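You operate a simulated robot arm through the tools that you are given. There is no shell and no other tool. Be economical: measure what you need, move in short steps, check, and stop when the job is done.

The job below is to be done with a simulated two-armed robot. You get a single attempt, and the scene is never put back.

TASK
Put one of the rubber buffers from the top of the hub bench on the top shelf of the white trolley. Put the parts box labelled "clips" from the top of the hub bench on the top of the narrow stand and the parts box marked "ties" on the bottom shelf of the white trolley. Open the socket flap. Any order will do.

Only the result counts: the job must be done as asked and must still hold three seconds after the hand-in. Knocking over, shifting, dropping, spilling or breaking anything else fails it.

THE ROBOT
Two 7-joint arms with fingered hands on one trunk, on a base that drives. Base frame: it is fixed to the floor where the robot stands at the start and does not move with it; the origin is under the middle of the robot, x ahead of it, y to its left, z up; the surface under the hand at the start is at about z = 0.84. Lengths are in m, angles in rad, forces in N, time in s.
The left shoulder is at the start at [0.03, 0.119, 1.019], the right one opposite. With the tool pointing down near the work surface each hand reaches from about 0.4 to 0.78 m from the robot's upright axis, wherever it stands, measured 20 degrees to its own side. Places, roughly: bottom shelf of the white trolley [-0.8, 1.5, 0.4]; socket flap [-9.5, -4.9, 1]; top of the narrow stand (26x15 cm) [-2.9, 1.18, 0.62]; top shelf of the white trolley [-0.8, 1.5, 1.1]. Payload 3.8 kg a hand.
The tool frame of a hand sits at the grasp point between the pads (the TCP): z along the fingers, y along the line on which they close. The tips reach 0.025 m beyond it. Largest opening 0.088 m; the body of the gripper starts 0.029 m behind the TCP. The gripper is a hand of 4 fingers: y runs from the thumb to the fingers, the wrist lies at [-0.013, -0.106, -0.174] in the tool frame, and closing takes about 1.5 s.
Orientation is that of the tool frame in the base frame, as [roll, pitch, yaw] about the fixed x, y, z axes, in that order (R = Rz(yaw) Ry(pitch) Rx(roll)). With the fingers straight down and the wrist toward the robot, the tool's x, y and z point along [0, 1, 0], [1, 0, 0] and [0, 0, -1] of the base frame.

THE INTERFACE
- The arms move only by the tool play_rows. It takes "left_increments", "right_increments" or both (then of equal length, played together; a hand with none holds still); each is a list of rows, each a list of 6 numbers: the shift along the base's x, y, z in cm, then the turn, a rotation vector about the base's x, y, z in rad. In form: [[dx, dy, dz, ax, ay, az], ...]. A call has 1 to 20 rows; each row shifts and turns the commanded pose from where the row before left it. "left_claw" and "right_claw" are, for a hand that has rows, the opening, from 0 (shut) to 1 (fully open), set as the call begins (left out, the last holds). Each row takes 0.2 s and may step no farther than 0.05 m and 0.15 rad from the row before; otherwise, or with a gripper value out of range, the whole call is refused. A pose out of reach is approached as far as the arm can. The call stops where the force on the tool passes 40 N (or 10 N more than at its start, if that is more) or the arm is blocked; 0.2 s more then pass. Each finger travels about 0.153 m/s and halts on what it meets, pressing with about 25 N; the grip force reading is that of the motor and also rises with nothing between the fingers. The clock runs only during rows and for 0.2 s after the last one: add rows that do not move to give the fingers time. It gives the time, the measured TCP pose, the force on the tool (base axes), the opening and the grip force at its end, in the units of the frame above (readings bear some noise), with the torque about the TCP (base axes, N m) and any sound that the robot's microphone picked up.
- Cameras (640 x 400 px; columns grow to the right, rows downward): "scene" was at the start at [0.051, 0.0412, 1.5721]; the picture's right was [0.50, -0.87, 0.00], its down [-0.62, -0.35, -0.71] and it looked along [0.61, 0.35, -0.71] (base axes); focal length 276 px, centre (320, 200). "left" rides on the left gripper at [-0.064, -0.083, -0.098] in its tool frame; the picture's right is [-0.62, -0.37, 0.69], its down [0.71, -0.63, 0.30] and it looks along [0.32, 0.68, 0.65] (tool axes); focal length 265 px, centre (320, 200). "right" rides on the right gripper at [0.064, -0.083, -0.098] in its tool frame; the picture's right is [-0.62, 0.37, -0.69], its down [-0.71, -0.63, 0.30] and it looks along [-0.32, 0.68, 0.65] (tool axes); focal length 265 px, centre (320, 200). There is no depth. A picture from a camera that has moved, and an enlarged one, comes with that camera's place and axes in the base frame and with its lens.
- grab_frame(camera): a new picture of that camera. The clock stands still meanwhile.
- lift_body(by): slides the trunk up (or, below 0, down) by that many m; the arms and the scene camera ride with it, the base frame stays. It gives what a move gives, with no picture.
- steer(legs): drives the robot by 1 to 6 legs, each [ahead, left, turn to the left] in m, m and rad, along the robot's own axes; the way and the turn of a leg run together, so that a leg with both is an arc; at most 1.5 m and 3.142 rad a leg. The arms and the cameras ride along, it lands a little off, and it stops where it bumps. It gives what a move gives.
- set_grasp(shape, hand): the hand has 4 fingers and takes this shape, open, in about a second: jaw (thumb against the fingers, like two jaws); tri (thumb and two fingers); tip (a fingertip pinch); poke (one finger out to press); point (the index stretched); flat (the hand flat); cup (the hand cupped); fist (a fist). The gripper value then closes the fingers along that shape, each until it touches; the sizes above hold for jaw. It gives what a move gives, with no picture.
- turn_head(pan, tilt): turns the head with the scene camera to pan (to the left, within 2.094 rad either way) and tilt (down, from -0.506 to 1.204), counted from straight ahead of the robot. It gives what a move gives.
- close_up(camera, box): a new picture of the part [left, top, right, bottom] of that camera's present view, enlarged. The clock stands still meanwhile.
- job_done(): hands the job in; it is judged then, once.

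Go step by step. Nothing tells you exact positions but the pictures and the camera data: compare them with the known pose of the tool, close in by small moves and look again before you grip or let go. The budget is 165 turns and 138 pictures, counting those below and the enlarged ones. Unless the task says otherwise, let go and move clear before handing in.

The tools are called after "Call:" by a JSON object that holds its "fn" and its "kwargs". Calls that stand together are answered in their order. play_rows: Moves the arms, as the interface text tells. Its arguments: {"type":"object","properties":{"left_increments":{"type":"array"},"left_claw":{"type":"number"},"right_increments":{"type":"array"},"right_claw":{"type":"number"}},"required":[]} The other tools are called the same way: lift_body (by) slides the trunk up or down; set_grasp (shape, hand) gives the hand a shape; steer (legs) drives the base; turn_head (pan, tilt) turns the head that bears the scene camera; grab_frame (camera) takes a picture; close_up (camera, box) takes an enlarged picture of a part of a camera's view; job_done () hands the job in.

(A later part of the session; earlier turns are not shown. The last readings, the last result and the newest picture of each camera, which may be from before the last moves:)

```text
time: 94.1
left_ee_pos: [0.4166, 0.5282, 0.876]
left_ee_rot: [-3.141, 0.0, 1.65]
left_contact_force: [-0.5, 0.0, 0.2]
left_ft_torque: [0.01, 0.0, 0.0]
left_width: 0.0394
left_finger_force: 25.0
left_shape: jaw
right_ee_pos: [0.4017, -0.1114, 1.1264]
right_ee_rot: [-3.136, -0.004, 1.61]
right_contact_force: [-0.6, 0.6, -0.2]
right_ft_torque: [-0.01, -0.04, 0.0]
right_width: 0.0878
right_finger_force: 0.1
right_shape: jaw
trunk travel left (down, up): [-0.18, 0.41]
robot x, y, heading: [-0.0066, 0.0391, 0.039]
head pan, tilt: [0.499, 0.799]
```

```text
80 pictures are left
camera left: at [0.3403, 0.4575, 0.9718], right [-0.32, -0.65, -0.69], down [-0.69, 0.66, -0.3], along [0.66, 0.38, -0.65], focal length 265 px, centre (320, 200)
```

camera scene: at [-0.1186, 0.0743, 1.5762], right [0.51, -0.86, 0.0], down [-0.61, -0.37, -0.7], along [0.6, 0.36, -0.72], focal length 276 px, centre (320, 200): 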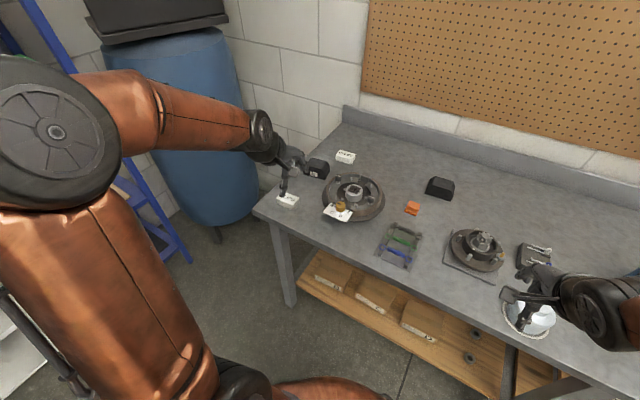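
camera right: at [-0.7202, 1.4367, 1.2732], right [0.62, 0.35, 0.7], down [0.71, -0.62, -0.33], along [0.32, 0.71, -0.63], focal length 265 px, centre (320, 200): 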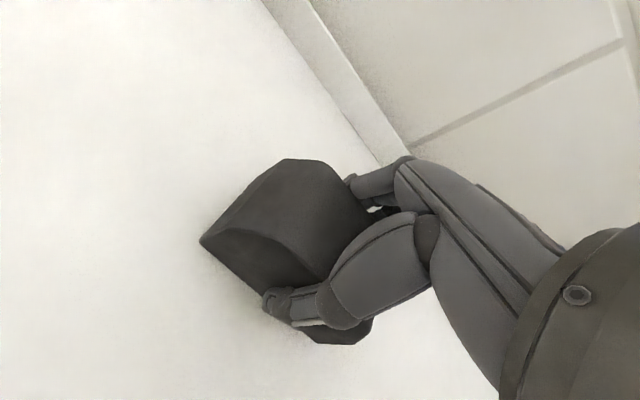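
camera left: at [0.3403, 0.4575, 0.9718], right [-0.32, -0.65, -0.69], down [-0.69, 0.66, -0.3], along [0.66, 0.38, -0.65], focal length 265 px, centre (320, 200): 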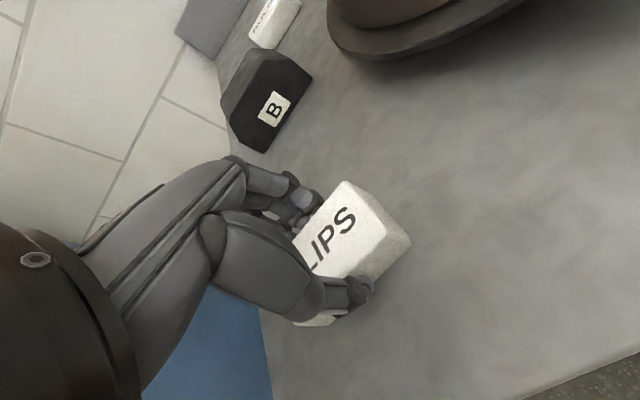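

CLIPS is gripped. I lift, tuck the hand in, back off and head toward the narrow stand.

Call:
{"fn": "play_rows", "kwargs": {"left_increments": [[0, 0, 1, 0, 0, 0], [0, 0, 2, 0, 0, 0], [0, 0, 3, 0, 0, 0], [0, 0, 4, 0, 0, 0], [0, 0, 4, 0, 0, 0], [0, 0, 4, 0, 0, 0], [0, 0, 4, 0, 0, 0], [0, -3, 2, 0, 0, -0.04], [0, -3, 0, 0, 0, -0.04], [0, -3, 0, 0, 0, 0], [0, -3, 0, 0, 0, 0], [0, -2, 0, 0, 0, 0]]}}

Call:
{"fn": "steer", "kwargs": {"legs": [[-1.0, 0, 0], [0, 0, 1.53], [0, 1.2, 0]]}}

Call:
{"fn": "turn_head", "kwargs": {"pan": 0.4, "tilt": 0.6}}

Call:
{"fn": "grab_frame", "kwargs": {"camera": "scene"}}

```text
time: 96.7
left_ee_pos: [0.4176, 0.3869, 1.1176]
left_ee_rot: [-3.14, -0.001, 1.573]
left_contact_force: [-0.2, 0.5, 0.1]
left_ft_torque: [0.01, 0.0, -0.02]
left_width: 0.0393
left_finger_force: 24.9
left_shape: jaw
right_ee_pos: [0.402, -0.1125, 1.1273]
right_ee_rot: [-3.137, -0.003, 1.607]
right_contact_force: [0.1, 0.2, -0.5]
right_ft_torque: [0.0, -0.05, 0.01]
right_width: 0.0877
right_finger_force: 0.0
right_shape: jaw
trunk travel left (down, up): [-0.18, 0.41]
robot x, y, heading: [-0.0068, 0.037, 0.039]
head pan, tilt: [0.499, 0.799]
```

```text
time: 111.2
left_ee_pos: [-2.534, 0.3883, 1.1161]
left_ee_rot: [-3.14, 0.0, 3.133]
left_contact_force: [0.4, 0.1, -0.6]
left_ft_torque: [0.0, -0.03, 0.0]
left_width: 0.0391
left_finger_force: 24.8
left_shape: jaw
right_ee_pos: [-2.0342, 0.3675, 1.1266]
right_ee_rot: [-3.137, -0.003, -3.111]
right_contact_force: [0.9, -0.2, -0.4]
right_ft_torque: [-0.03, 0.0, -0.02]
right_width: 0.0876
right_finger_force: 0.2
right_shape: jaw
trunk travel left (down, up): [-0.18, 0.41]
robot x, y, heading: [-2.1877, -0.0382, 1.601]
head pan, tilt: [0.499, 0.799]
```

```text
time: 112.0
left_ee_pos: [-2.5332, 0.3887, 1.1169]
left_ee_rot: [3.141, 0.001, 3.132]
left_contact_force: [0.7, -0.3, -0.3]
left_ft_torque: [0.03, -0.01, -0.02]
left_width: 0.039
left_finger_force: 25.3
left_shape: jaw
right_ee_pos: [-2.0354, 0.3677, 1.1261]
right_ee_rot: [-3.137, -0.004, -3.11]
right_contact_force: [-1.3, 0.4, -0.4]
right_ft_torque: [0.0, 0.0, -0.02]
right_width: 0.0874
right_finger_force: 0.1
right_shape: jaw
trunk travel left (down, up): [-0.18, 0.41]
robot x, y, heading: [-2.1905, -0.0418, 1.604]
head pan, tilt: [0.4, 0.6]
```

```text
79 pictures are left
camera scene: at [-2.2258, 0.0215, 1.593], right [0.91, 0.42, 0.0], down [0.24, -0.51, -0.82], along [-0.35, 0.75, -0.57], focal length 276 px, centre (320, 200)
```

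scene: 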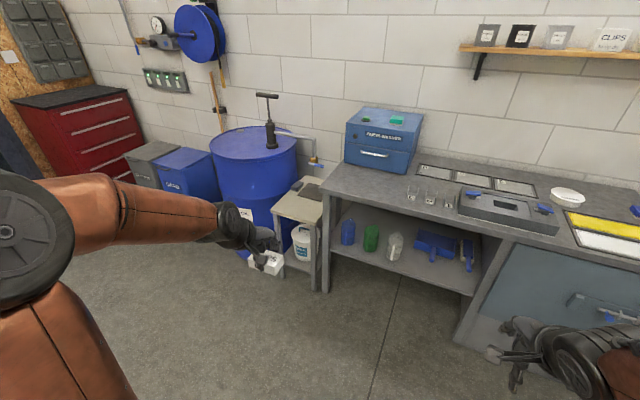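

The narrow stand is between the blue barrel and the grey bench. I zoom in to see its top.

Call:
{"fn": "close_up", "kwargs": {"camera": "scene", "box": [240, 150, 360, 300]}}

```text
2.67 times, centred on (300, 225) of scene
camera zoom: at [-2.2258, 0.0215, 1.593], right [0.91, 0.42, 0.0], down [0.24, -0.51, -0.82], along [-0.35, 0.75, -0.57], focal length 736 px, centre (373, 133)
```

zoom: 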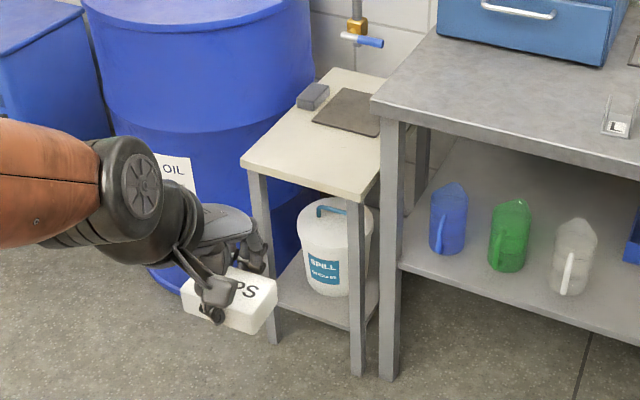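

The stand's free front area spans about x −3.04…−2.75, y 1.08…1.27 (mat and block behind). I'll lower the trunk and move up to it.

Call:
{"fn": "lift_body", "kwargs": {"by": -0.16}}

Call:
{"fn": "steer", "kwargs": {"legs": [[0, 0.52, -0.034], [0.45, 0, 0]]}}

Call:
{"fn": "turn_head", "kwargs": {"pan": 0.2, "tilt": 0.8}}

Call:
{"fn": "grab_frame", "kwargs": {"camera": "scene"}}

Call:
{"fn": "grab_frame", "kwargs": {"camera": "left"}}

```text
time: 113.8
left_ee_pos: [-2.5334, 0.3881, 0.9566]
left_ee_rot: [-3.14, 0.002, 3.132]
left_contact_force: [-0.2, 0.3, -0.5]
left_ft_torque: [0.0, -0.05, -0.01]
left_width: 0.0387
left_finger_force: 24.6
left_shape: jaw
right_ee_pos: [-2.0337, 0.3676, 0.9663]
right_ee_rot: [-3.135, -0.003, -3.112]
right_contact_force: [-0.1, 0.5, -0.2]
right_ft_torque: [0.0, -0.03, 0.0]
right_width: 0.0877
right_finger_force: 0.1
right_shape: jaw
trunk travel left (down, up): [-0.02, 0.57]
robot x, y, heading: [-2.1911, -0.0426, 1.603]
head pan, tilt: [0.4, 0.6]
```

```text
time: 119.2
left_ee_pos: [-3.0431, 0.8393, 0.9575]
left_ee_rot: [-3.139, -0.001, 3.105]
left_contact_force: [-0.8, -0.1, 0.5]
left_ft_torque: [-0.03, 0.0, 0.01]
left_width: 0.0388
left_finger_force: 25.1
left_shape: jaw
right_ee_pos: [-2.5443, 0.8023, 0.967]
right_ee_rot: [-3.135, -0.004, 3.14]
right_contact_force: [-0.4, 0.3, -0.5]
right_ft_torque: [-0.03, 0.03, 0.0]
right_width: 0.0875
right_finger_force: 0.1
right_shape: jaw
trunk travel left (down, up): [-0.02, 0.57]
robot x, y, heading: [-2.7121, 0.3989, 1.577]
head pan, tilt: [0.4, 0.6]
```

```text
time: 119.9
left_ee_pos: [-3.0428, 0.8387, 0.9559]
left_ee_rot: [3.141, 0.0, 3.103]
left_contact_force: [-0.2, -0.2, -1.4]
left_ft_torque: [0.01, 0.0, -0.02]
left_width: 0.0388
left_finger_force: 25.4
left_shape: jaw
right_ee_pos: [-2.5442, 0.8038, 0.9676]
right_ee_rot: [-3.137, -0.004, -3.141]
right_contact_force: [-0.5, -0.5, -0.4]
right_ft_torque: [0.02, -0.01, -0.03]
right_width: 0.0879
right_finger_force: 0.0
right_shape: jaw
trunk travel left (down, up): [-0.02, 0.57]
robot x, y, heading: [-2.7082, 0.4014, 1.574]
head pan, tilt: [0.201, 0.799]
```

```text
77 pictures are left
camera scene: at [-2.7275, 0.4612, 1.4162], right [0.98, 0.2, 0.0], down [0.14, -0.7, -0.7], along [-0.14, 0.68, -0.72], focal length 276 px, centre (320, 200)
```

scene: 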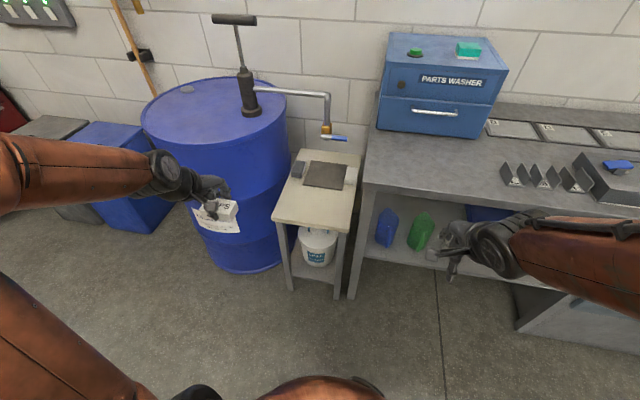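

```text
76 pictures are left
camera left: at [-2.9799, 0.7535, 1.0536], right [0.61, -0.39, -0.69], down [-0.74, -0.6, -0.3], along [-0.3, 0.7, -0.65], focal length 265 px, centre (320, 200)
```

left: 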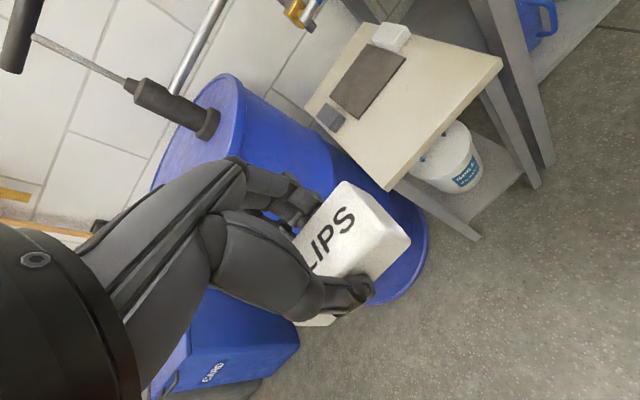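

The stand top is confirmed. I drive 0.12 m nearer and bring CLIPS over the free spot at about [-2.895,1.17].

Call:
{"fn": "steer", "kwargs": {"legs": [[0.12, 0, 0]]}}

Call:
{"fn": "play_rows", "kwargs": {"left_increments": [[3, 0, 0, 0, 0, 0.036], [3, 1, 0, 0, 0, 0], [3, 2, -1, 0, 0, 0], [3, 3, -2, 0, 0, 0], [2.8, 3, -3, 0, 0, 0], [0, 4, -3, 0, 0, 0], [0, 4, -3, 0, 0, 0], [0, 4, -3, 0, 0, 0], [0, 0, -3, 0, 0, 0], [0, 0, -3, 0, 0, 0], [0, 0, 0, 0, 0, 0]]}}

Call:
{"fn": "grab_frame", "kwargs": {"camera": "scene"}}

Call:
{"fn": "grab_frame", "kwargs": {"camera": "left"}}

```text
time: 121.1
left_ee_pos: [-3.0431, 0.9629, 0.9568]
left_ee_rot: [3.141, -0.002, 3.103]
left_contact_force: [0.1, 0.2, 0.0]
left_ft_torque: [0.05, -0.03, -0.02]
left_width: 0.0388
left_finger_force: 25.3
left_shape: jaw
right_ee_pos: [-2.5444, 0.9282, 0.9662]
right_ee_rot: [-3.134, -0.003, 3.141]
right_contact_force: [0.9, 0.0, 0.7]
right_ft_torque: [-0.02, -0.02, 0.0]
right_width: 0.0875
right_finger_force: 0.1
right_shape: jaw
trunk travel left (down, up): [-0.02, 0.57]
robot x, y, heading: [-2.7126, 0.5229, 1.574]
head pan, tilt: [0.201, 0.799]
```

```text
refused: row 5 steps farther than a row can; nothing moved
```

```text
75 pictures are left
camera scene: at [-2.7277, 0.5852, 1.4161], right [0.98, 0.2, 0.0], down [0.14, -0.7, -0.7], along [-0.14, 0.68, -0.72], focal length 276 px, centre (320, 200)
```

scene: 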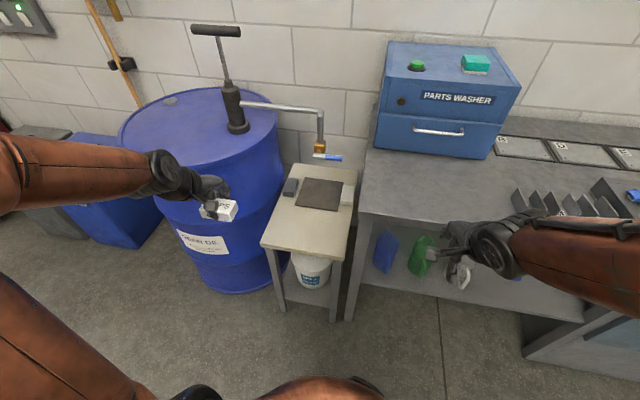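

```text
74 pictures are left
camera left: at [-2.9802, 0.8769, 1.0531], right [0.61, -0.39, -0.69], down [-0.74, -0.6, -0.3], along [-0.3, 0.69, -0.66], focal length 265 px, centre (320, 200)
```

left: 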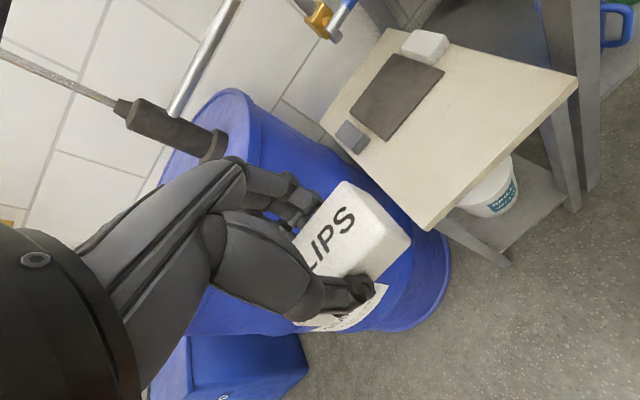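

One row was too big; I resend with smaller steps.

Call:
{"fn": "play_rows", "kwargs": {"left_increments": [[3, 0, 0, 0, 0, 0.036], [3, 0, 0, 0, 0, 0], [3, 1, -1, 0, 0, 0], [3, 2, -2, 0, 0, 0], [2.8, 2, -2, 0, 0, 0], [0, 4, -2.5, 0, 0, 0], [0, 4, -2.5, 0, 0, 0], [0, 4, -2.5, 0, 0, 0], [0, 3.7, -2.5, 0, 0, 0], [0, 0, -4, 0, 0, 0], [0, 0, -4, 0, 0, 0], [0, 0, 0, 0, 0, 0]]}}

Call:
{"fn": "grab_frame", "kwargs": {"camera": "scene"}}

Call:
{"fn": "grab_frame", "kwargs": {"camera": "left"}}

```text
time: 123.7
left_ee_pos: [-2.8953, 1.1689, 0.7289]
left_ee_rot: [3.141, 0.0, 3.139]
left_contact_force: [0.3, 0.3, -0.4]
left_ft_torque: [0.03, 0.01, 0.01]
left_width: 0.0388
left_finger_force: 25.0
left_shape: jaw
right_ee_pos: [-2.5434, 0.9261, 0.9659]
right_ee_rot: [-3.136, -0.004, 3.141]
right_contact_force: [0.2, -0.2, 0.3]
right_ft_torque: [0.03, 0.02, 0.03]
right_width: 0.0881
right_finger_force: 0.1
right_shape: jaw
trunk travel left (down, up): [-0.02, 0.57]
robot x, y, heading: [-2.7105, 0.5214, 1.572]
head pan, tilt: [0.201, 0.799]
```

```text
73 pictures are left
camera scene: at [-2.7275, 0.5832, 1.4162], right [0.98, 0.2, 0.0], down [0.14, -0.7, -0.7], along [-0.14, 0.68, -0.72], focal length 276 px, centre (320, 200)
```

scene: 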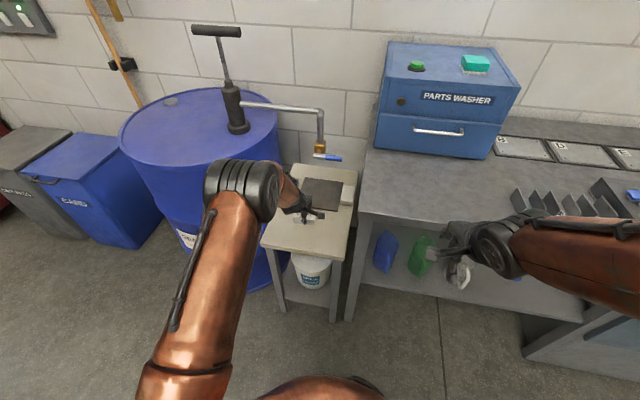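

```text
72 pictures are left
camera left: at [-2.8296, 1.0847, 0.8263], right [0.62, -0.37, -0.69], down [-0.72, -0.63, -0.3], along [-0.32, 0.68, -0.65], focal length 265 px, centre (320, 200)
```

left: 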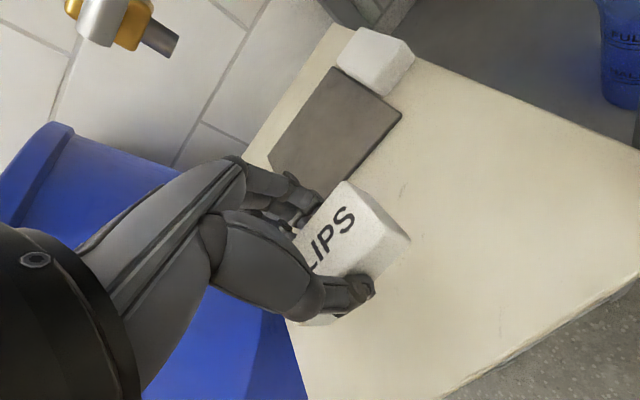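

Clear spot under the box, mat begins at y≈1.29. I lower to contact.

Call:
{"fn": "play_rows", "kwargs": {"left_increments": [[0, 0, -2, 0, 0, 0], [0, 0, -2, 0, 0, 0], [0, 0, -1.2, 0, 0, 0], [0, 0, -0.8, 0, 0, 0], [0, 0, -0.4, 0, 0, 0], [0, 0, -0.3, 0, 0, 0], [0, 0, -0.3, 0, 0, 0], [0, 0, 0, 0, 0, 0]]}}

Call:
{"fn": "grab_frame", "kwargs": {"camera": "left"}}

```text
time: 125.5
left_ee_pos: [-2.8946, 1.1683, 0.6571]
left_ee_rot: [-3.14, 0.0, 3.139]
left_contact_force: [-0.3, 0.8, -1.0]
left_ft_torque: [0.0, 0.0, 0.01]
left_width: 0.0387
left_finger_force: 24.7
left_shape: jaw
right_ee_pos: [-2.5439, 0.9268, 0.9659]
right_ee_rot: [-3.135, -0.004, -3.14]
right_contact_force: [0.5, -1.0, -0.4]
right_ft_torque: [-0.03, 0.01, 0.0]
right_width: 0.0876
right_finger_force: 0.0
right_shape: jaw
trunk travel left (down, up): [-0.02, 0.57]
robot x, y, heading: [-2.707, 0.5244, 1.574]
head pan, tilt: [0.201, 0.799]
```

```text
71 pictures are left
camera left: at [-2.8287, 1.0852, 0.7537], right [0.62, -0.37, -0.69], down [-0.72, -0.63, -0.3], along [-0.32, 0.68, -0.65], focal length 265 px, centre (320, 200)
```

left: 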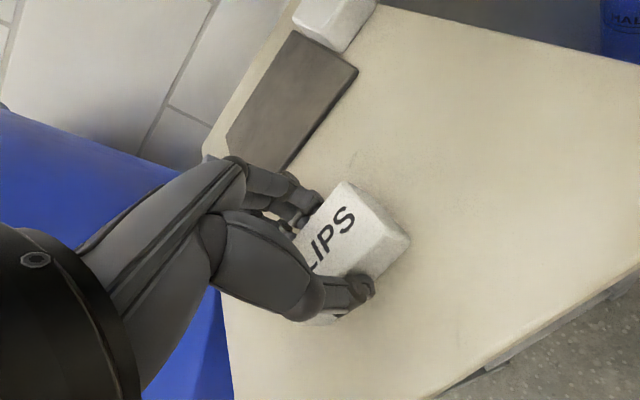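

Call:
{"fn": "play_rows", "kwargs": {"left_increments": [[0, 0, -0.3, 0, 0, 0], [0, 0, -0.3, 0, 0, 0], [0, 0, -0.3, 0, 0, 0], [0, 0, 0, 0, 0, 0]]}}

```text
time: 126.5
left_ee_pos: [-2.8952, 1.169, 0.6525]
left_ee_rot: [3.133, 0.0, 3.139]
left_contact_force: [-1.4, -1.5, 25.5]
left_ft_torque: [-0.08, 0.04, 0.01]
left_width: 0.0397
left_finger_force: 25.1
left_shape: jaw
right_ee_pos: [-2.5434, 0.9231, 0.9683]
right_ee_rot: [-3.14, -0.005, -3.141]
right_contact_force: [0.9, 0.8, -0.2]
right_ft_torque: [0.0, 0.0, 0.02]
right_width: 0.0875
right_finger_force: 0.1
right_shape: jaw
trunk travel left (down, up): [-0.02, 0.57]
robot x, y, heading: [-2.7103, 0.5235, 1.57]
head pan, tilt: [0.201, 0.799]
```

The box touches the stand. I ease the pressure, then open.

Call:
{"fn": "play_rows", "kwargs": {"left_increments": [[0, 0, 0.5, 0, 0, 0], [0, 0, 0, 0, 0, 0], [0, 0, 0, 0, 0, 0]]}}

Call:
{"fn": "play_rows", "kwargs": {"left_increments": [[0, 0, 0, 0, 0, 0], [0, 0, 0, 0, 0, 0], [0, 0, 0, 0, 0, 0], [0, 0, 0, 0, 0, 0]], "left_claw": 1}}

Call:
{"fn": "play_rows", "kwargs": {"left_increments": [[0, 0, 1, 0, 0, 0], [0, 0, 2, 0, 0, 0], [0, 0, 3, 0, 0, 0], [0, 0, 4, 0, 0, 0], [0, 0, 4, 0, 0, 0], [0, -3, 3, 0, 0, 0], [0, -4, 2, 0, 0, 0], [0, -4, 2, 0, 0, 0], [0, -4, 2, 0, 0, 0], [0, -4, 2, 0, 0, 0]]}}

Call:
{"fn": "grab_frame", "kwargs": {"camera": "scene"}}

```text
time: 127.3
left_ee_pos: [-2.8948, 1.1664, 0.6536]
left_ee_rot: [-3.141, 0.0, 3.138]
left_contact_force: [-0.4, 4.6, 13.0]
left_ft_torque: [0.14, 0.03, -0.02]
left_width: 0.0398
left_finger_force: 24.5
left_shape: jaw
right_ee_pos: [-2.5443, 0.9253, 0.9676]
right_ee_rot: [-3.137, -0.002, 3.14]
right_contact_force: [-0.1, 0.5, -0.9]
right_ft_torque: [-0.02, 0.01, 0.0]
right_width: 0.0879
right_finger_force: 0.0
right_shape: jaw
trunk travel left (down, up): [-0.02, 0.57]
robot x, y, heading: [-2.7129, 0.5256, 1.569]
head pan, tilt: [0.201, 0.799]
```

```text
time: 128.3
left_ee_pos: [-2.8954, 1.1674, 0.6521]
left_ee_rot: [-3.14, 0.0, 3.138]
left_contact_force: [-0.1, 0.5, 0.1]
left_ft_torque: [0.01, 0.02, 0.0]
left_width: 0.0876
left_finger_force: 0.1
left_shape: jaw
right_ee_pos: [-2.5447, 0.9245, 0.9661]
right_ee_rot: [-3.137, -0.004, 3.14]
right_contact_force: [0.2, 0.0, -0.7]
right_ft_torque: [0.01, 0.01, -0.02]
right_width: 0.0877
right_finger_force: 0.0
right_shape: jaw
trunk travel left (down, up): [-0.02, 0.57]
robot x, y, heading: [-2.7057, 0.5235, 1.575]
head pan, tilt: [0.201, 0.799]
```

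```text
time: 130.5
left_ee_pos: [-2.8932, 0.9763, 0.9047]
left_ee_rot: [3.141, -0.001, 3.138]
left_contact_force: [0.7, 0.4, 0.4]
left_ft_torque: [0.02, -0.02, -0.02]
left_width: 0.0874
left_finger_force: 0.0
left_shape: jaw
right_ee_pos: [-2.5442, 0.9245, 0.9659]
right_ee_rot: [-3.135, -0.004, 3.14]
right_contact_force: [-0.3, -0.5, 1.0]
right_ft_torque: [-0.02, -0.03, -0.01]
right_width: 0.0877
right_finger_force: 0.1
right_shape: jaw
trunk travel left (down, up): [-0.02, 0.57]
robot x, y, heading: [-2.7138, 0.5249, 1.576]
head pan, tilt: [0.201, 0.799]
```

```text
70 pictures are left
camera scene: at [-2.7274, 0.5822, 1.4162], right [0.98, 0.2, 0.0], down [0.14, -0.7, -0.7], along [-0.14, 0.68, -0.72], focal length 276 px, centre (320, 200)
```

scene: 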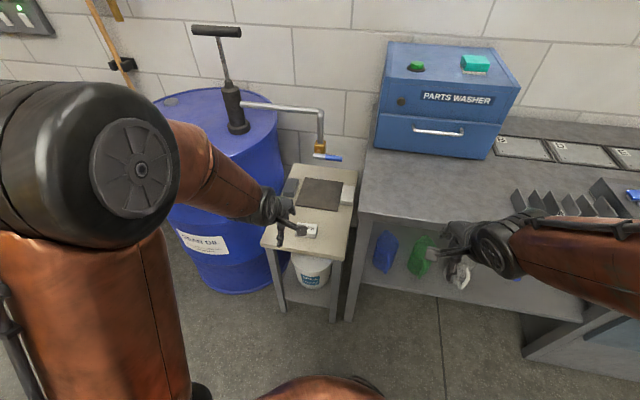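

CLIPS rests on the stand. Now I back out, turn toward the socket flap and look along the way.

Call:
{"fn": "steer", "kwargs": {"legs": [[-0.55, 0, 0], [0, 0, 2.19]]}}

Call:
{"fn": "lift_body", "kwargs": {"by": 0.16}}

Call:
{"fn": "turn_head", "kwargs": {"pan": 0.0, "tilt": 0.2}}

Call:
{"fn": "grab_frame", "kwargs": {"camera": "scene"}}

```text
time: 138.9
left_ee_pos: [-2.964, -0.4443, 0.9033]
left_ee_rot: [-3.141, -0.001, -0.937]
left_contact_force: [-0.5, 0.3, 0.6]
left_ft_torque: [-0.02, -0.02, 0.0]
left_width: 0.0875
left_finger_force: 0.1
left_shape: jaw
right_ee_pos: [-3.1299, -0.1312, 0.9667]
right_ee_rot: [-3.135, -0.003, -0.934]
right_contact_force: [0.2, -0.7, -0.5]
right_ft_torque: [-0.01, 0.02, -0.03]
right_width: 0.0874
right_finger_force: 0.2
right_shape: jaw
trunk travel left (down, up): [-0.02, 0.57]
robot x, y, heading: [-2.706, -0.0286, -2.504]
head pan, tilt: [0.201, 0.799]
```

```text
time: 140.7
left_ee_pos: [-2.9646, -0.4444, 1.0636]
left_ee_rot: [-3.139, 0.001, -0.937]
left_contact_force: [-0.2, -0.6, -0.1]
left_ft_torque: [0.01, -0.03, -0.01]
left_width: 0.0877
left_finger_force: 0.1
left_shape: jaw
right_ee_pos: [-3.1303, -0.1324, 1.1267]
right_ee_rot: [-3.134, -0.004, -0.936]
right_contact_force: [0.0, 0.7, -0.2]
right_ft_torque: [0.01, 0.0, 0.0]
right_width: 0.0878
right_finger_force: 0.1
right_shape: jaw
trunk travel left (down, up): [-0.18, 0.41]
robot x, y, heading: [-2.7065, -0.0266, -2.504]
head pan, tilt: [0.201, 0.799]
```

```text
time: 141.7
left_ee_pos: [-2.9647, -0.4451, 1.0631]
left_ee_rot: [-3.14, 0.001, -0.937]
left_contact_force: [0.4, -0.4, -0.6]
left_ft_torque: [0.0, 0.01, 0.0]
left_width: 0.0875
left_finger_force: 0.1
left_shape: jaw
right_ee_pos: [-3.1298, -0.131, 1.126]
right_ee_rot: [-3.137, -0.003, -0.936]
right_contact_force: [0.0, 0.2, -0.1]
right_ft_torque: [-0.01, -0.01, -0.04]
right_width: 0.0878
right_finger_force: 0.1
right_shape: jaw
trunk travel left (down, up): [-0.18, 0.41]
robot x, y, heading: [-2.7053, -0.0291, -2.507]
head pan, tilt: [0.0, 0.201]
```

```text
69 pictures are left
camera scene: at [-2.7652, -0.0702, 1.6297], right [-0.6, 0.8, 0.0], down [0.16, 0.12, -0.98], along [-0.79, -0.58, -0.2], focal length 276 px, centre (320, 200)
```

scene: 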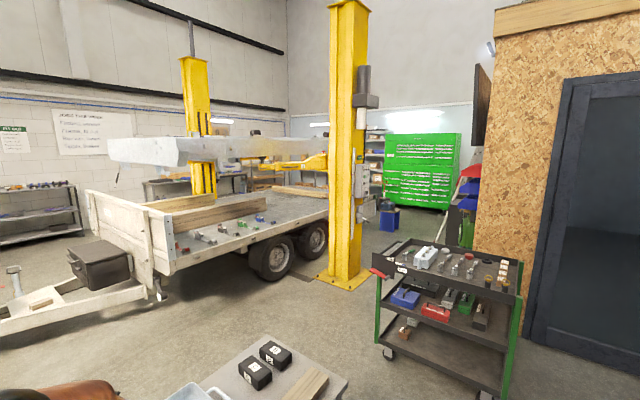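

The trailer on the lift stands between me and the flap. I raise the head for a better overview before planning the route.

Call:
{"fn": "lift_body", "kwargs": {"by": 0.4}}

Call:
{"fn": "turn_head", "kwargs": {"pan": -0.1, "tilt": 0.35}}

Call:
{"fn": "grab_frame", "kwargs": {"camera": "scene"}}

Call:
{"fn": "turn_head", "kwargs": {"pan": 0.9, "tilt": 0.25}}

Call:
{"fn": "grab_frame", "kwargs": {"camera": "scene"}}

```text
time: 145.6
left_ee_pos: [-2.9635, -0.4441, 1.464]
left_ee_rot: [-3.137, -0.001, -0.938]
left_contact_force: [-0.3, 0.2, 0.0]
left_ft_torque: [-0.01, -0.02, 0.03]
left_width: 0.0877
left_finger_force: 0.0
left_shape: jaw
right_ee_pos: [-3.1289, -0.1324, 1.5269]
right_ee_rot: [-3.136, -0.004, -0.934]
right_contact_force: [0.2, 0.1, -0.6]
right_ft_torque: [0.0, -0.01, -0.01]
right_width: 0.0877
right_finger_force: 0.1
right_shape: jaw
trunk travel left (down, up): [-0.58, 0.01]
robot x, y, heading: [-2.7049, -0.0248, -2.505]
head pan, tilt: [0.0, 0.201]
```

```text
time: 146.3
left_ee_pos: [-2.9657, -0.4443, 1.4642]
left_ee_rot: [3.141, 0.002, -0.938]
left_contact_force: [0.3, -0.5, -0.3]
left_ft_torque: [-0.01, -0.01, 0.0]
left_width: 0.0876
left_finger_force: 0.1
left_shape: jaw
right_ee_pos: [-3.1295, -0.1313, 1.5273]
right_ee_rot: [-3.136, -0.005, -0.936]
right_contact_force: [-0.4, -1.1, -0.4]
right_ft_torque: [0.0, -0.04, -0.01]
right_width: 0.0876
right_finger_force: 0.0
right_shape: jaw
trunk travel left (down, up): [-0.58, 0.01]
robot x, y, heading: [-2.7051, -0.0246, -2.503]
head pan, tilt: [-0.099, 0.351]
```

```text
68 pictures are left
camera scene: at [-2.7703, -0.0625, 2.0158], right [-0.51, 0.86, 0.0], down [0.29, 0.18, -0.94], along [-0.81, -0.48, -0.34], focal length 276 px, centre (320, 200)
```

scene: 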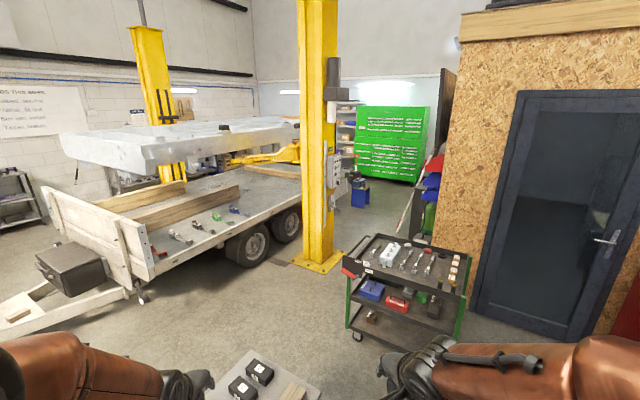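

```text
time: 147.5
left_ee_pos: [-2.9648, -0.4437, 1.4638]
left_ee_rot: [-3.141, 0.0, -0.936]
left_contact_force: [0.1, -1.1, 0.0]
left_ft_torque: [-0.01, -0.05, -0.02]
left_width: 0.0876
left_finger_force: 0.0
left_shape: jaw
right_ee_pos: [-3.1306, -0.1311, 1.5262]
right_ee_rot: [-3.134, -0.004, -0.936]
right_contact_force: [0.8, -0.1, 0.3]
right_ft_torque: [0.01, -0.02, 0.01]
right_width: 0.0879
right_finger_force: 0.1
right_shape: jaw
trunk travel left (down, up): [-0.58, 0.01]
robot x, y, heading: [-2.7098, -0.0275, -2.506]
head pan, tilt: [0.901, 0.25]
```

```text
67 pictures are left
camera scene: at [-2.6935, -0.1081, 2.0252], right [-1.0, 0.03, 0.0], down [0.01, 0.25, -0.97], along [-0.03, -0.97, -0.25], focal length 276 px, centre (320, 200)
```

scene: 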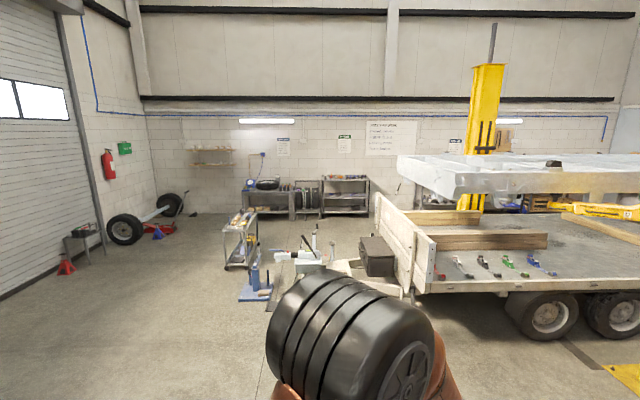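

The flap should be on the far wall at x≈-10. The way seems to be between the green tool cart and the yellow post; I drive along y≈0 toward it and look at the gap.

Call:
{"fn": "steer", "kwargs": {"legs": [[0, 0, -0.635], [0.8, 0, 0]]}}

Call:
{"fn": "turn_head", "kwargs": {"pan": 0.5, "tilt": 0.6}}

Call:
{"fn": "grab_frame", "kwargs": {"camera": "scene"}}

```text
time: 153.5
left_ee_pos: [-3.9434, -0.1945, 1.464]
left_ee_rot: [-3.14, 0.001, -1.589]
left_contact_force: [0.2, 0.2, 0.5]
left_ft_torque: [-0.01, 0.01, -0.01]
left_width: 0.0875
left_finger_force: 0.1
left_shape: jaw
right_ee_pos: [-3.8855, 0.1537, 1.5266]
right_ee_rot: [-3.135, -0.002, -1.589]
right_contact_force: [0.1, 0.4, 0.3]
right_ft_torque: [0.0, -0.02, -0.02]
right_width: 0.0879
right_finger_force: 0.1
right_shape: jaw
trunk travel left (down, up): [-0.58, 0.01]
robot x, y, heading: [-3.4873, -0.0198, 3.126]
head pan, tilt: [0.901, 0.25]
```

```text
time: 154.4
left_ee_pos: [-3.9442, -0.1937, 1.4652]
left_ee_rot: [-3.139, 0.0, -1.59]
left_contact_force: [-1.4, -0.9, 0.4]
left_ft_torque: [0.01, -0.02, -0.02]
left_width: 0.0877
left_finger_force: 0.1
left_shape: jaw
right_ee_pos: [-3.8868, 0.1542, 1.5276]
right_ee_rot: [-3.135, -0.003, -1.588]
right_contact_force: [0.3, 0.2, -0.2]
right_ft_torque: [0.0, -0.02, -0.02]
right_width: 0.0875
right_finger_force: 0.0
right_shape: jaw
trunk travel left (down, up): [-0.58, 0.01]
robot x, y, heading: [-3.4854, -0.0185, 3.132]
head pan, tilt: [0.499, 0.6]
```

```text
66 pictures are left
camera scene: at [-3.5455, -0.0599, 1.9931], right [-0.47, 0.88, 0.0], down [0.5, 0.26, -0.83], along [-0.73, -0.39, -0.56], focal length 276 px, centre (320, 200)
```

scene: 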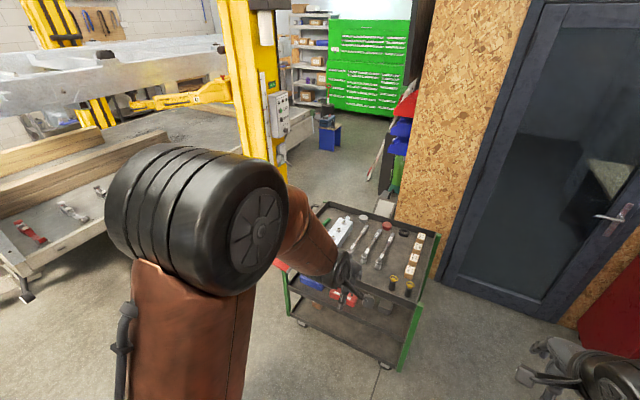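

The cart spans x −4.57…−5.04, y −0.77…−0.06; the post base starts near y −1.42. I need my own base width, so I look down at it and at the gap from another angle.

Call:
{"fn": "turn_head", "kwargs": {"pan": 1.57, "tilt": 1.2}}

Call:
{"fn": "grab_frame", "kwargs": {"camera": "scene"}}

Call:
{"fn": "turn_head", "kwargs": {"pan": 2.09, "tilt": 1.2}}

Call:
{"fn": "grab_frame", "kwargs": {"camera": "scene"}}

```text
time: 155.7
left_ee_pos: [-3.945, -0.193, 1.4639]
left_ee_rot: [-3.138, 0.0, -1.591]
left_contact_force: [0.5, -0.4, -0.1]
left_ft_torque: [-0.02, 0.01, -0.02]
left_width: 0.0879
left_finger_force: 0.1
left_shape: jaw
right_ee_pos: [-3.8869, 0.1545, 1.5264]
right_ee_rot: [-3.137, -0.002, -1.589]
right_contact_force: [0.3, -0.3, -0.2]
right_ft_torque: [-0.04, -0.01, -0.01]
right_width: 0.0877
right_finger_force: 0.1
right_shape: jaw
trunk travel left (down, up): [-0.58, 0.01]
robot x, y, heading: [-3.4871, -0.0207, 3.128]
head pan, tilt: [1.571, 1.201]
```

```text
65 pictures are left
camera scene: at [-3.4676, -0.0746, 1.9485], right [-1.0, 0.01, 0.0], down [0.01, 0.93, -0.36], along [-0.01, -0.36, -0.93], focal length 276 px, centre (320, 200)
```

scene: 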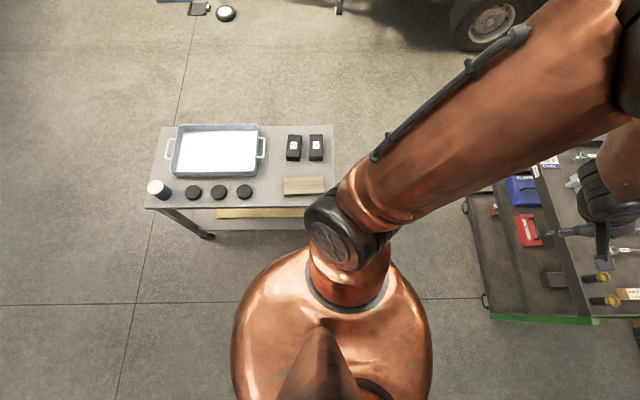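

```text
time: 156.6
left_ee_pos: [-3.944, -0.1936, 1.4645]
left_ee_rot: [-3.14, 0.001, -1.589]
left_contact_force: [-0.7, 0.2, 0.2]
left_ft_torque: [-0.02, 0.04, -0.01]
left_width: 0.0873
left_finger_force: 0.1
left_shape: jaw
right_ee_pos: [-3.8868, 0.1535, 1.5266]
right_ee_rot: [-3.135, -0.004, -1.588]
right_contact_force: [0.1, 0.3, 0.4]
right_ft_torque: [0.01, 0.0, 0.0]
right_width: 0.0878
right_finger_force: 0.0
right_shape: jaw
trunk travel left (down, up): [-0.58, 0.01]
robot x, y, heading: [-3.4856, -0.019, 3.128]
head pan, tilt: [2.089, 1.201]
```

```text
64 pictures are left
camera scene: at [-3.4397, -0.0676, 1.9484], right [-0.88, -0.48, 0.0], down [-0.45, 0.82, -0.36], along [0.18, -0.32, -0.93], focal length 276 px, centre (320, 200)
```

scene: 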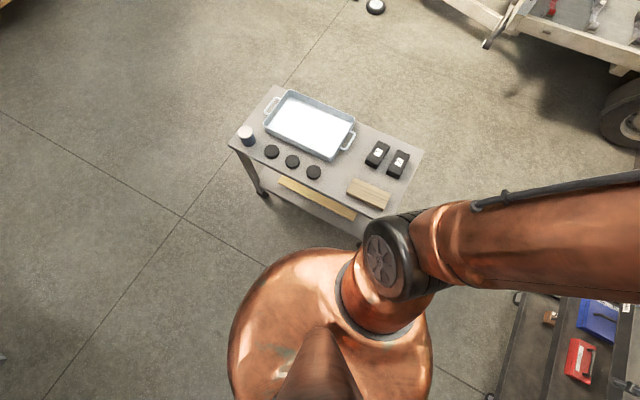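

The base isn't visible below the shoulder dome. I go on into the corridor between the carts and look at the gap head-on.

Call:
{"fn": "steer", "kwargs": {"legs": [[0.55, 0, 0], [0, 1.08, 0.013]]}}

Call:
{"fn": "turn_head", "kwargs": {"pan": 0.0, "tilt": 0.75}}

Call:
{"fn": "grab_frame", "kwargs": {"camera": "scene"}}

```text
time: 165.0
left_ee_pos: [-4.4929, -1.2867, 1.4642]
left_ee_rot: [-3.138, 0.0, -1.578]
left_contact_force: [-0.1, -0.6, -0.1]
left_ft_torque: [0.0, 0.01, -0.01]
left_width: 0.0876
left_finger_force: 0.1
left_shape: jaw
right_ee_pos: [-4.4381, -0.936, 1.5264]
right_ee_rot: [-3.136, -0.004, -1.579]
right_contact_force: [-0.1, 0.1, -0.5]
right_ft_torque: [0.01, -0.01, 0.02]
right_width: 0.0879
right_finger_force: 0.1
right_shape: jaw
trunk travel left (down, up): [-0.58, 0.01]
robot x, y, heading: [-4.037, -1.1058, 3.136]
head pan, tilt: [2.089, 1.201]
```

```text
time: 166.9
left_ee_pos: [-4.4924, -1.2867, 1.464]
left_ee_rot: [-3.139, 0.001, -1.58]
left_contact_force: [-0.3, 0.8, 0.8]
left_ft_torque: [0.01, 0.0, 0.01]
left_width: 0.0876
left_finger_force: 0.2
left_shape: jaw
right_ee_pos: [-4.4397, -0.9382, 1.5261]
right_ee_rot: [-3.138, -0.004, -1.577]
right_contact_force: [-0.5, 0.8, -0.1]
right_ft_torque: [-0.01, 0.0, 0.0]
right_width: 0.0876
right_finger_force: 0.0
right_shape: jaw
trunk travel left (down, up): [-0.58, 0.01]
robot x, y, heading: [-4.0387, -1.1041, 3.136]
head pan, tilt: [0.0, 0.75]
```

```text
63 pictures are left
camera scene: at [-4.1002, -1.1064, 1.9801], right [0.0, 1.0, 0.0], down [0.68, 0.0, -0.73], along [-0.73, 0.0, -0.68], focal length 276 px, centre (320, 200)
```

scene: 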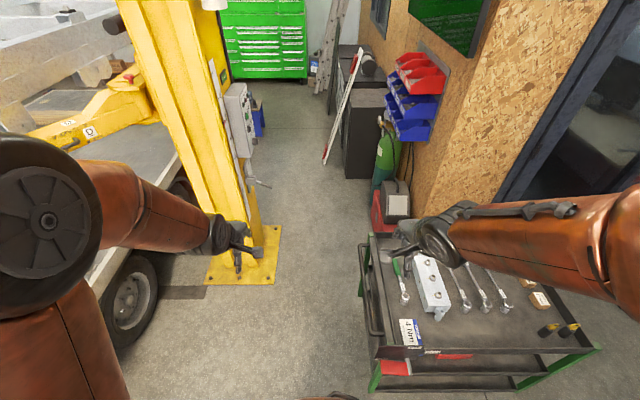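

The plate edge is at y≈−1.48 and the cart's rail at y≈−0.92, giving about 0.67 m diagonally. To know whether I fit, I tilt the left wrist camera down to see my own base.

Call:
{"fn": "play_rows", "kwargs": {"left_increments": [[0, 0, 0, 0, -0.14, 0], [0, 0, 0, 0, -0.14, 0], [0, 0, 0, 0, -0.14, 0], [0, 0, 0, 0, -0.14, 0], [0, 0, 0, 0, -0.14, 0], [0, 0, 0, 0, -0.14, 0], [0, 0, 0, 0, 0, 0]]}}

Call:
{"fn": "grab_frame", "kwargs": {"camera": "left"}}

```text
time: 168.6
left_ee_pos: [-4.4925, -1.2873, 1.4649]
left_ee_rot: [-2.3, 0.007, -1.576]
left_contact_force: [0.4, 0.2, -0.1]
left_ft_torque: [0.0, 0.02, 0.01]
left_width: 0.0877
left_finger_force: 0.1
left_shape: jaw
right_ee_pos: [-4.4379, -0.9377, 1.5265]
right_ee_rot: [-3.137, -0.006, -1.578]
right_contact_force: [0.5, -0.1, 0.2]
right_ft_torque: [-0.03, 0.03, -0.02]
right_width: 0.0879
right_finger_force: 0.0
right_shape: jaw
trunk travel left (down, up): [-0.58, 0.01]
robot x, y, heading: [-4.0393, -1.1049, 3.14]
head pan, tilt: [0.0, 0.75]
```

```text
62 pictures are left
camera left: at [-4.509, -1.2232, 1.5907], right [0.77, 0.62, -0.18], down [0.64, -0.72, 0.26], along [0.03, -0.32, -0.95], focal length 265 px, centre (320, 200)
```

left: 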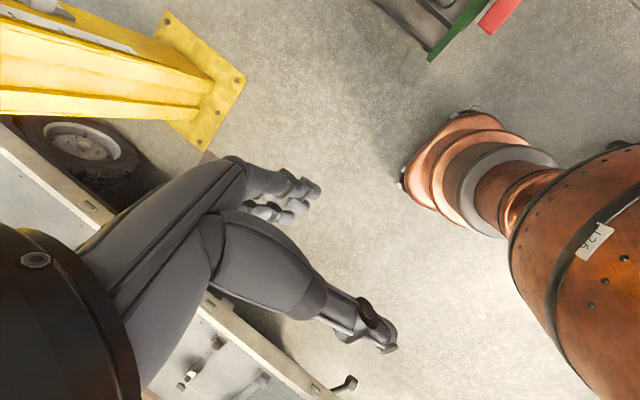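

Very useful: my base is only about 0.48 m wide, so it fits. The elbows need tucking though, so I extend both hands forward near the centre line and then check.

Call:
{"fn": "play_rows", "kwargs": {"left_increments": [[-2, 0.8, 0, 0, 0.14, 0], [-2, 0.8, 0, 0, 0.14, 0], [-2.7, 0.8, -1.5, 0, 0.14, 0], [-3, 0.8, -1.5, 0, 0.14, 0], [-3, 0.8, -1.5, 0, 0.14, 0], [-3, 0.8, -1.5, 0, 0.14, 0], [-3, 0.8, -1.5, 0, 0, 0], [-3, 0.8, -1.5, 0, 0, 0], [-3, 0.8, -1.5, 0, 0, 0], [-2, 0.8, -0.5, 0, 0, 0]], "right_increments": [[-3.2, -0.7, -1.6, 0, 0, 0], [-3.2, -0.7, -1.6, 0, 0, 0], [-3.2, -0.7, -1.6, 0, 0, 0], [-3.2, -0.7, -1.6, 0, 0, 0], [-3.2, -0.7, -1.6, 0, 0, 0], [-3.2, -0.7, -1.6, 0, 0, 0], [-3.2, -0.7, -1.6, 0, 0, 0], [-3.2, -0.7, -1.6, 0, 0, 0], [-3.2, -0.6, -1.6, 0, 0, 0], [-3.2, -0.5, -1.6, 0, 0, 0]]}}

Call:
{"fn": "grab_frame", "kwargs": {"camera": "scene"}}

```text
time: 170.8
left_ee_pos: [-4.7644, -1.2067, 1.3505]
left_ee_rot: [-3.139, 0.0, -1.579]
left_contact_force: [-0.8, 0.1, -0.6]
left_ft_torque: [0.01, 0.02, -0.02]
left_width: 0.0879
left_finger_force: 0.0
left_shape: jaw
right_ee_pos: [-4.7631, -1.0051, 1.3633]
right_ee_rot: [-3.133, -0.004, -1.577]
right_contact_force: [-0.3, 0.4, 0.0]
right_ft_torque: [-0.01, -0.01, -0.02]
right_width: 0.0878
right_finger_force: 0.1
right_shape: jaw
trunk travel left (down, up): [-0.58, 0.01]
robot x, y, heading: [-4.0381, -1.1097, 3.139]
head pan, tilt: [0.0, 0.75]
```

```text
61 pictures are left
camera scene: at [-4.1039, -1.1059, 1.98], right [0.0, 1.0, 0.0], down [0.68, 0.0, -0.73], along [-0.73, 0.0, -0.68], focal length 276 px, centre (320, 200)
```

scene: 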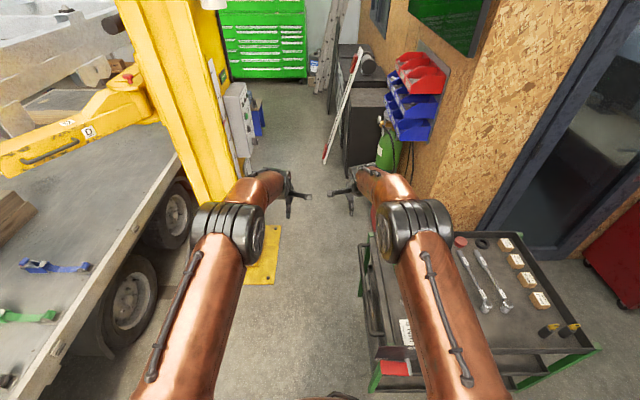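

The elbows now fit and the control box is well away. I turn slightly right, shift left onto the diagonal centre line, and check.

Call:
{"fn": "steer", "kwargs": {"legs": [[0, 0, -0.2], [0, 0.287, 0]]}}

Call:
{"fn": "grab_frame", "kwargs": {"camera": "scene"}}

Call:
{"fn": "grab_frame", "kwargs": {"camera": "right"}}

```text
time: 173.5
left_ee_pos: [-4.8242, -1.3371, 1.354]
left_ee_rot: [-3.141, 0.002, -1.779]
left_contact_force: [-0.8, 0.2, 0.9]
left_ft_torque: [0.03, -0.02, 0.0]
left_width: 0.0877
left_finger_force: 0.1
left_shape: jaw
right_ee_pos: [-4.7826, -1.1403, 1.3653]
right_ee_rot: [-3.135, -0.003, -1.778]
right_contact_force: [-0.4, 0.1, -1.0]
right_ft_torque: [-0.02, -0.02, 0.01]
right_width: 0.0878
right_finger_force: 0.1
right_shape: jaw
trunk travel left (down, up): [-0.58, 0.01]
robot x, y, heading: [-4.0913, -1.3848, 2.939]
head pan, tilt: [0.0, 0.75]
```

```text
60 pictures are left
camera scene: at [-4.1557, -1.3694, 1.9801], right [0.2, 0.98, 0.0], down [0.67, -0.14, -0.73], along [-0.72, 0.15, -0.68], focal length 276 px, centre (320, 200)
```

scene: 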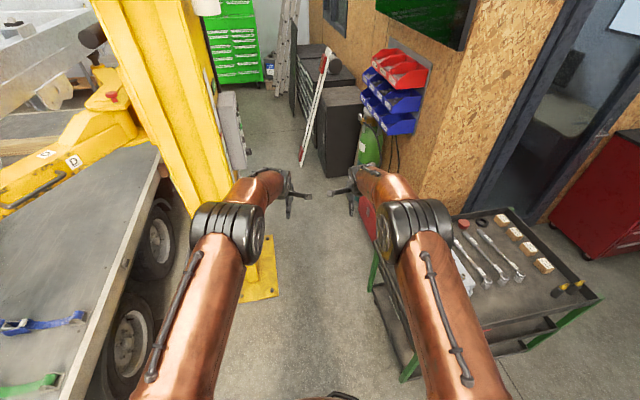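

```text
59 pictures are left
camera right: at [-4.7135, -1.2208, 1.4654], right [-0.24, 0.69, 0.69], down [0.76, 0.57, -0.3], along [-0.6, 0.45, -0.66], focal length 265 px, centre (320, 200)
```

right: 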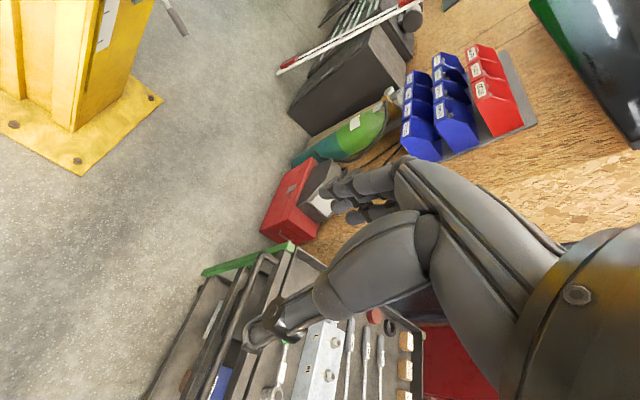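

The line is good: about 9 cm clearance on either side. I drive ahead in short legs, checking drift.

Call:
{"fn": "steer", "kwargs": {"legs": [[0.6, 0, 0]]}}

Call:
{"fn": "grab_frame", "kwargs": {"camera": "scene"}}

```text
time: 176.9
left_ee_pos: [-5.414, -1.2114, 1.3546]
left_ee_rot: [3.141, 0.0, -1.785]
left_contact_force: [0.6, 0.5, -0.7]
left_ft_torque: [-0.01, -0.02, -0.02]
left_width: 0.0876
left_finger_force: 0.1
left_shape: jaw
right_ee_pos: [-5.3711, -1.0158, 1.3657]
right_ee_rot: [-3.137, -0.004, -1.781]
right_contact_force: [-0.3, -0.5, -0.7]
right_ft_torque: [-0.02, 0.0, -0.03]
right_width: 0.0875
right_finger_force: 0.0
right_shape: jaw
trunk travel left (down, up): [-0.58, 0.01]
robot x, y, heading: [-4.6819, -1.2648, 2.934]
head pan, tilt: [0.0, 0.75]
```

```text
58 pictures are left
camera scene: at [-4.7455, -1.2485, 1.9802], right [0.21, 0.98, 0.0], down [0.67, -0.14, -0.73], along [-0.72, 0.15, -0.68], focal length 276 px, centre (320, 200)
```

scene: 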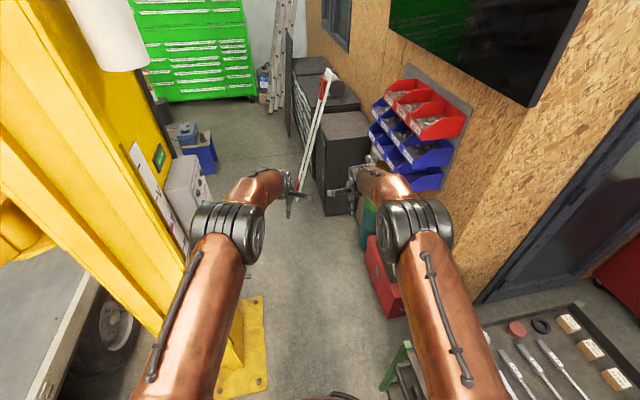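

On track. Another 0.6 m, then I straighten to heading π and pass between plate and cabinets.

Call:
{"fn": "steer", "kwargs": {"legs": [[0.58, 0, 0], [0, 0, 0.2]]}}

Call:
{"fn": "grab_frame", "kwargs": {"camera": "scene"}}

Call:
{"fn": "grab_frame", "kwargs": {"camera": "left"}}

```text
time: 180.9
left_ee_pos: [-5.966, -1.2389, 1.3547]
left_ee_rot: [3.141, -0.001, -1.585]
left_contact_force: [-0.6, 0.8, 0.6]
left_ft_torque: [0.0, 0.02, 0.0]
left_width: 0.088
left_finger_force: 0.0
left_shape: jaw
right_ee_pos: [-5.963, -1.0381, 1.3654]
right_ee_rot: [-3.135, -0.003, -1.583]
right_contact_force: [0.0, -0.4, 0.4]
right_ft_torque: [0.01, 0.01, 0.02]
right_width: 0.0876
right_finger_force: 0.1
right_shape: jaw
trunk travel left (down, up): [-0.58, 0.01]
robot x, y, heading: [-5.2392, -1.1483, 3.133]
head pan, tilt: [0.0, 0.75]
```

```text
57 pictures are left
camera scene: at [-5.3041, -1.1427, 1.9801], right [0.01, 1.0, 0.0], down [0.68, -0.01, -0.73], along [-0.73, 0.01, -0.68], focal length 276 px, centre (320, 200)
```

scene: 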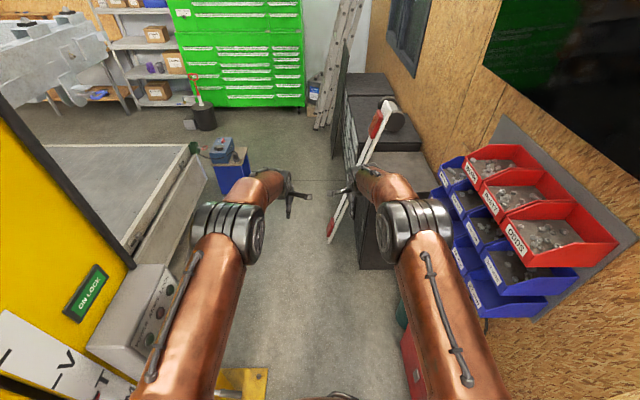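

```text
56 pictures are left
camera left: at [-5.88, -1.1762, 1.4506], right [0.38, 0.61, -0.69], down [0.62, -0.72, -0.3], along [-0.69, -0.31, -0.65], focal length 265 px, centre (320, 200)
```

left: 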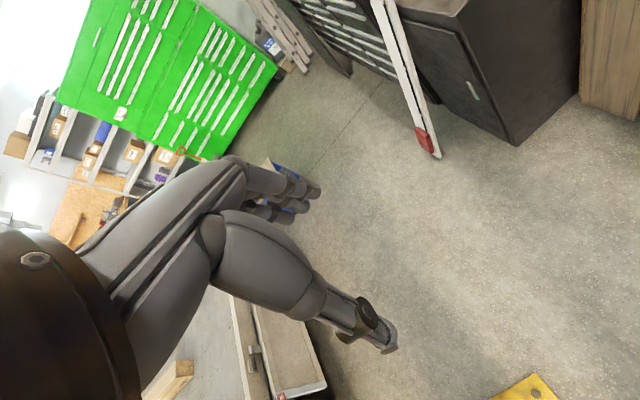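

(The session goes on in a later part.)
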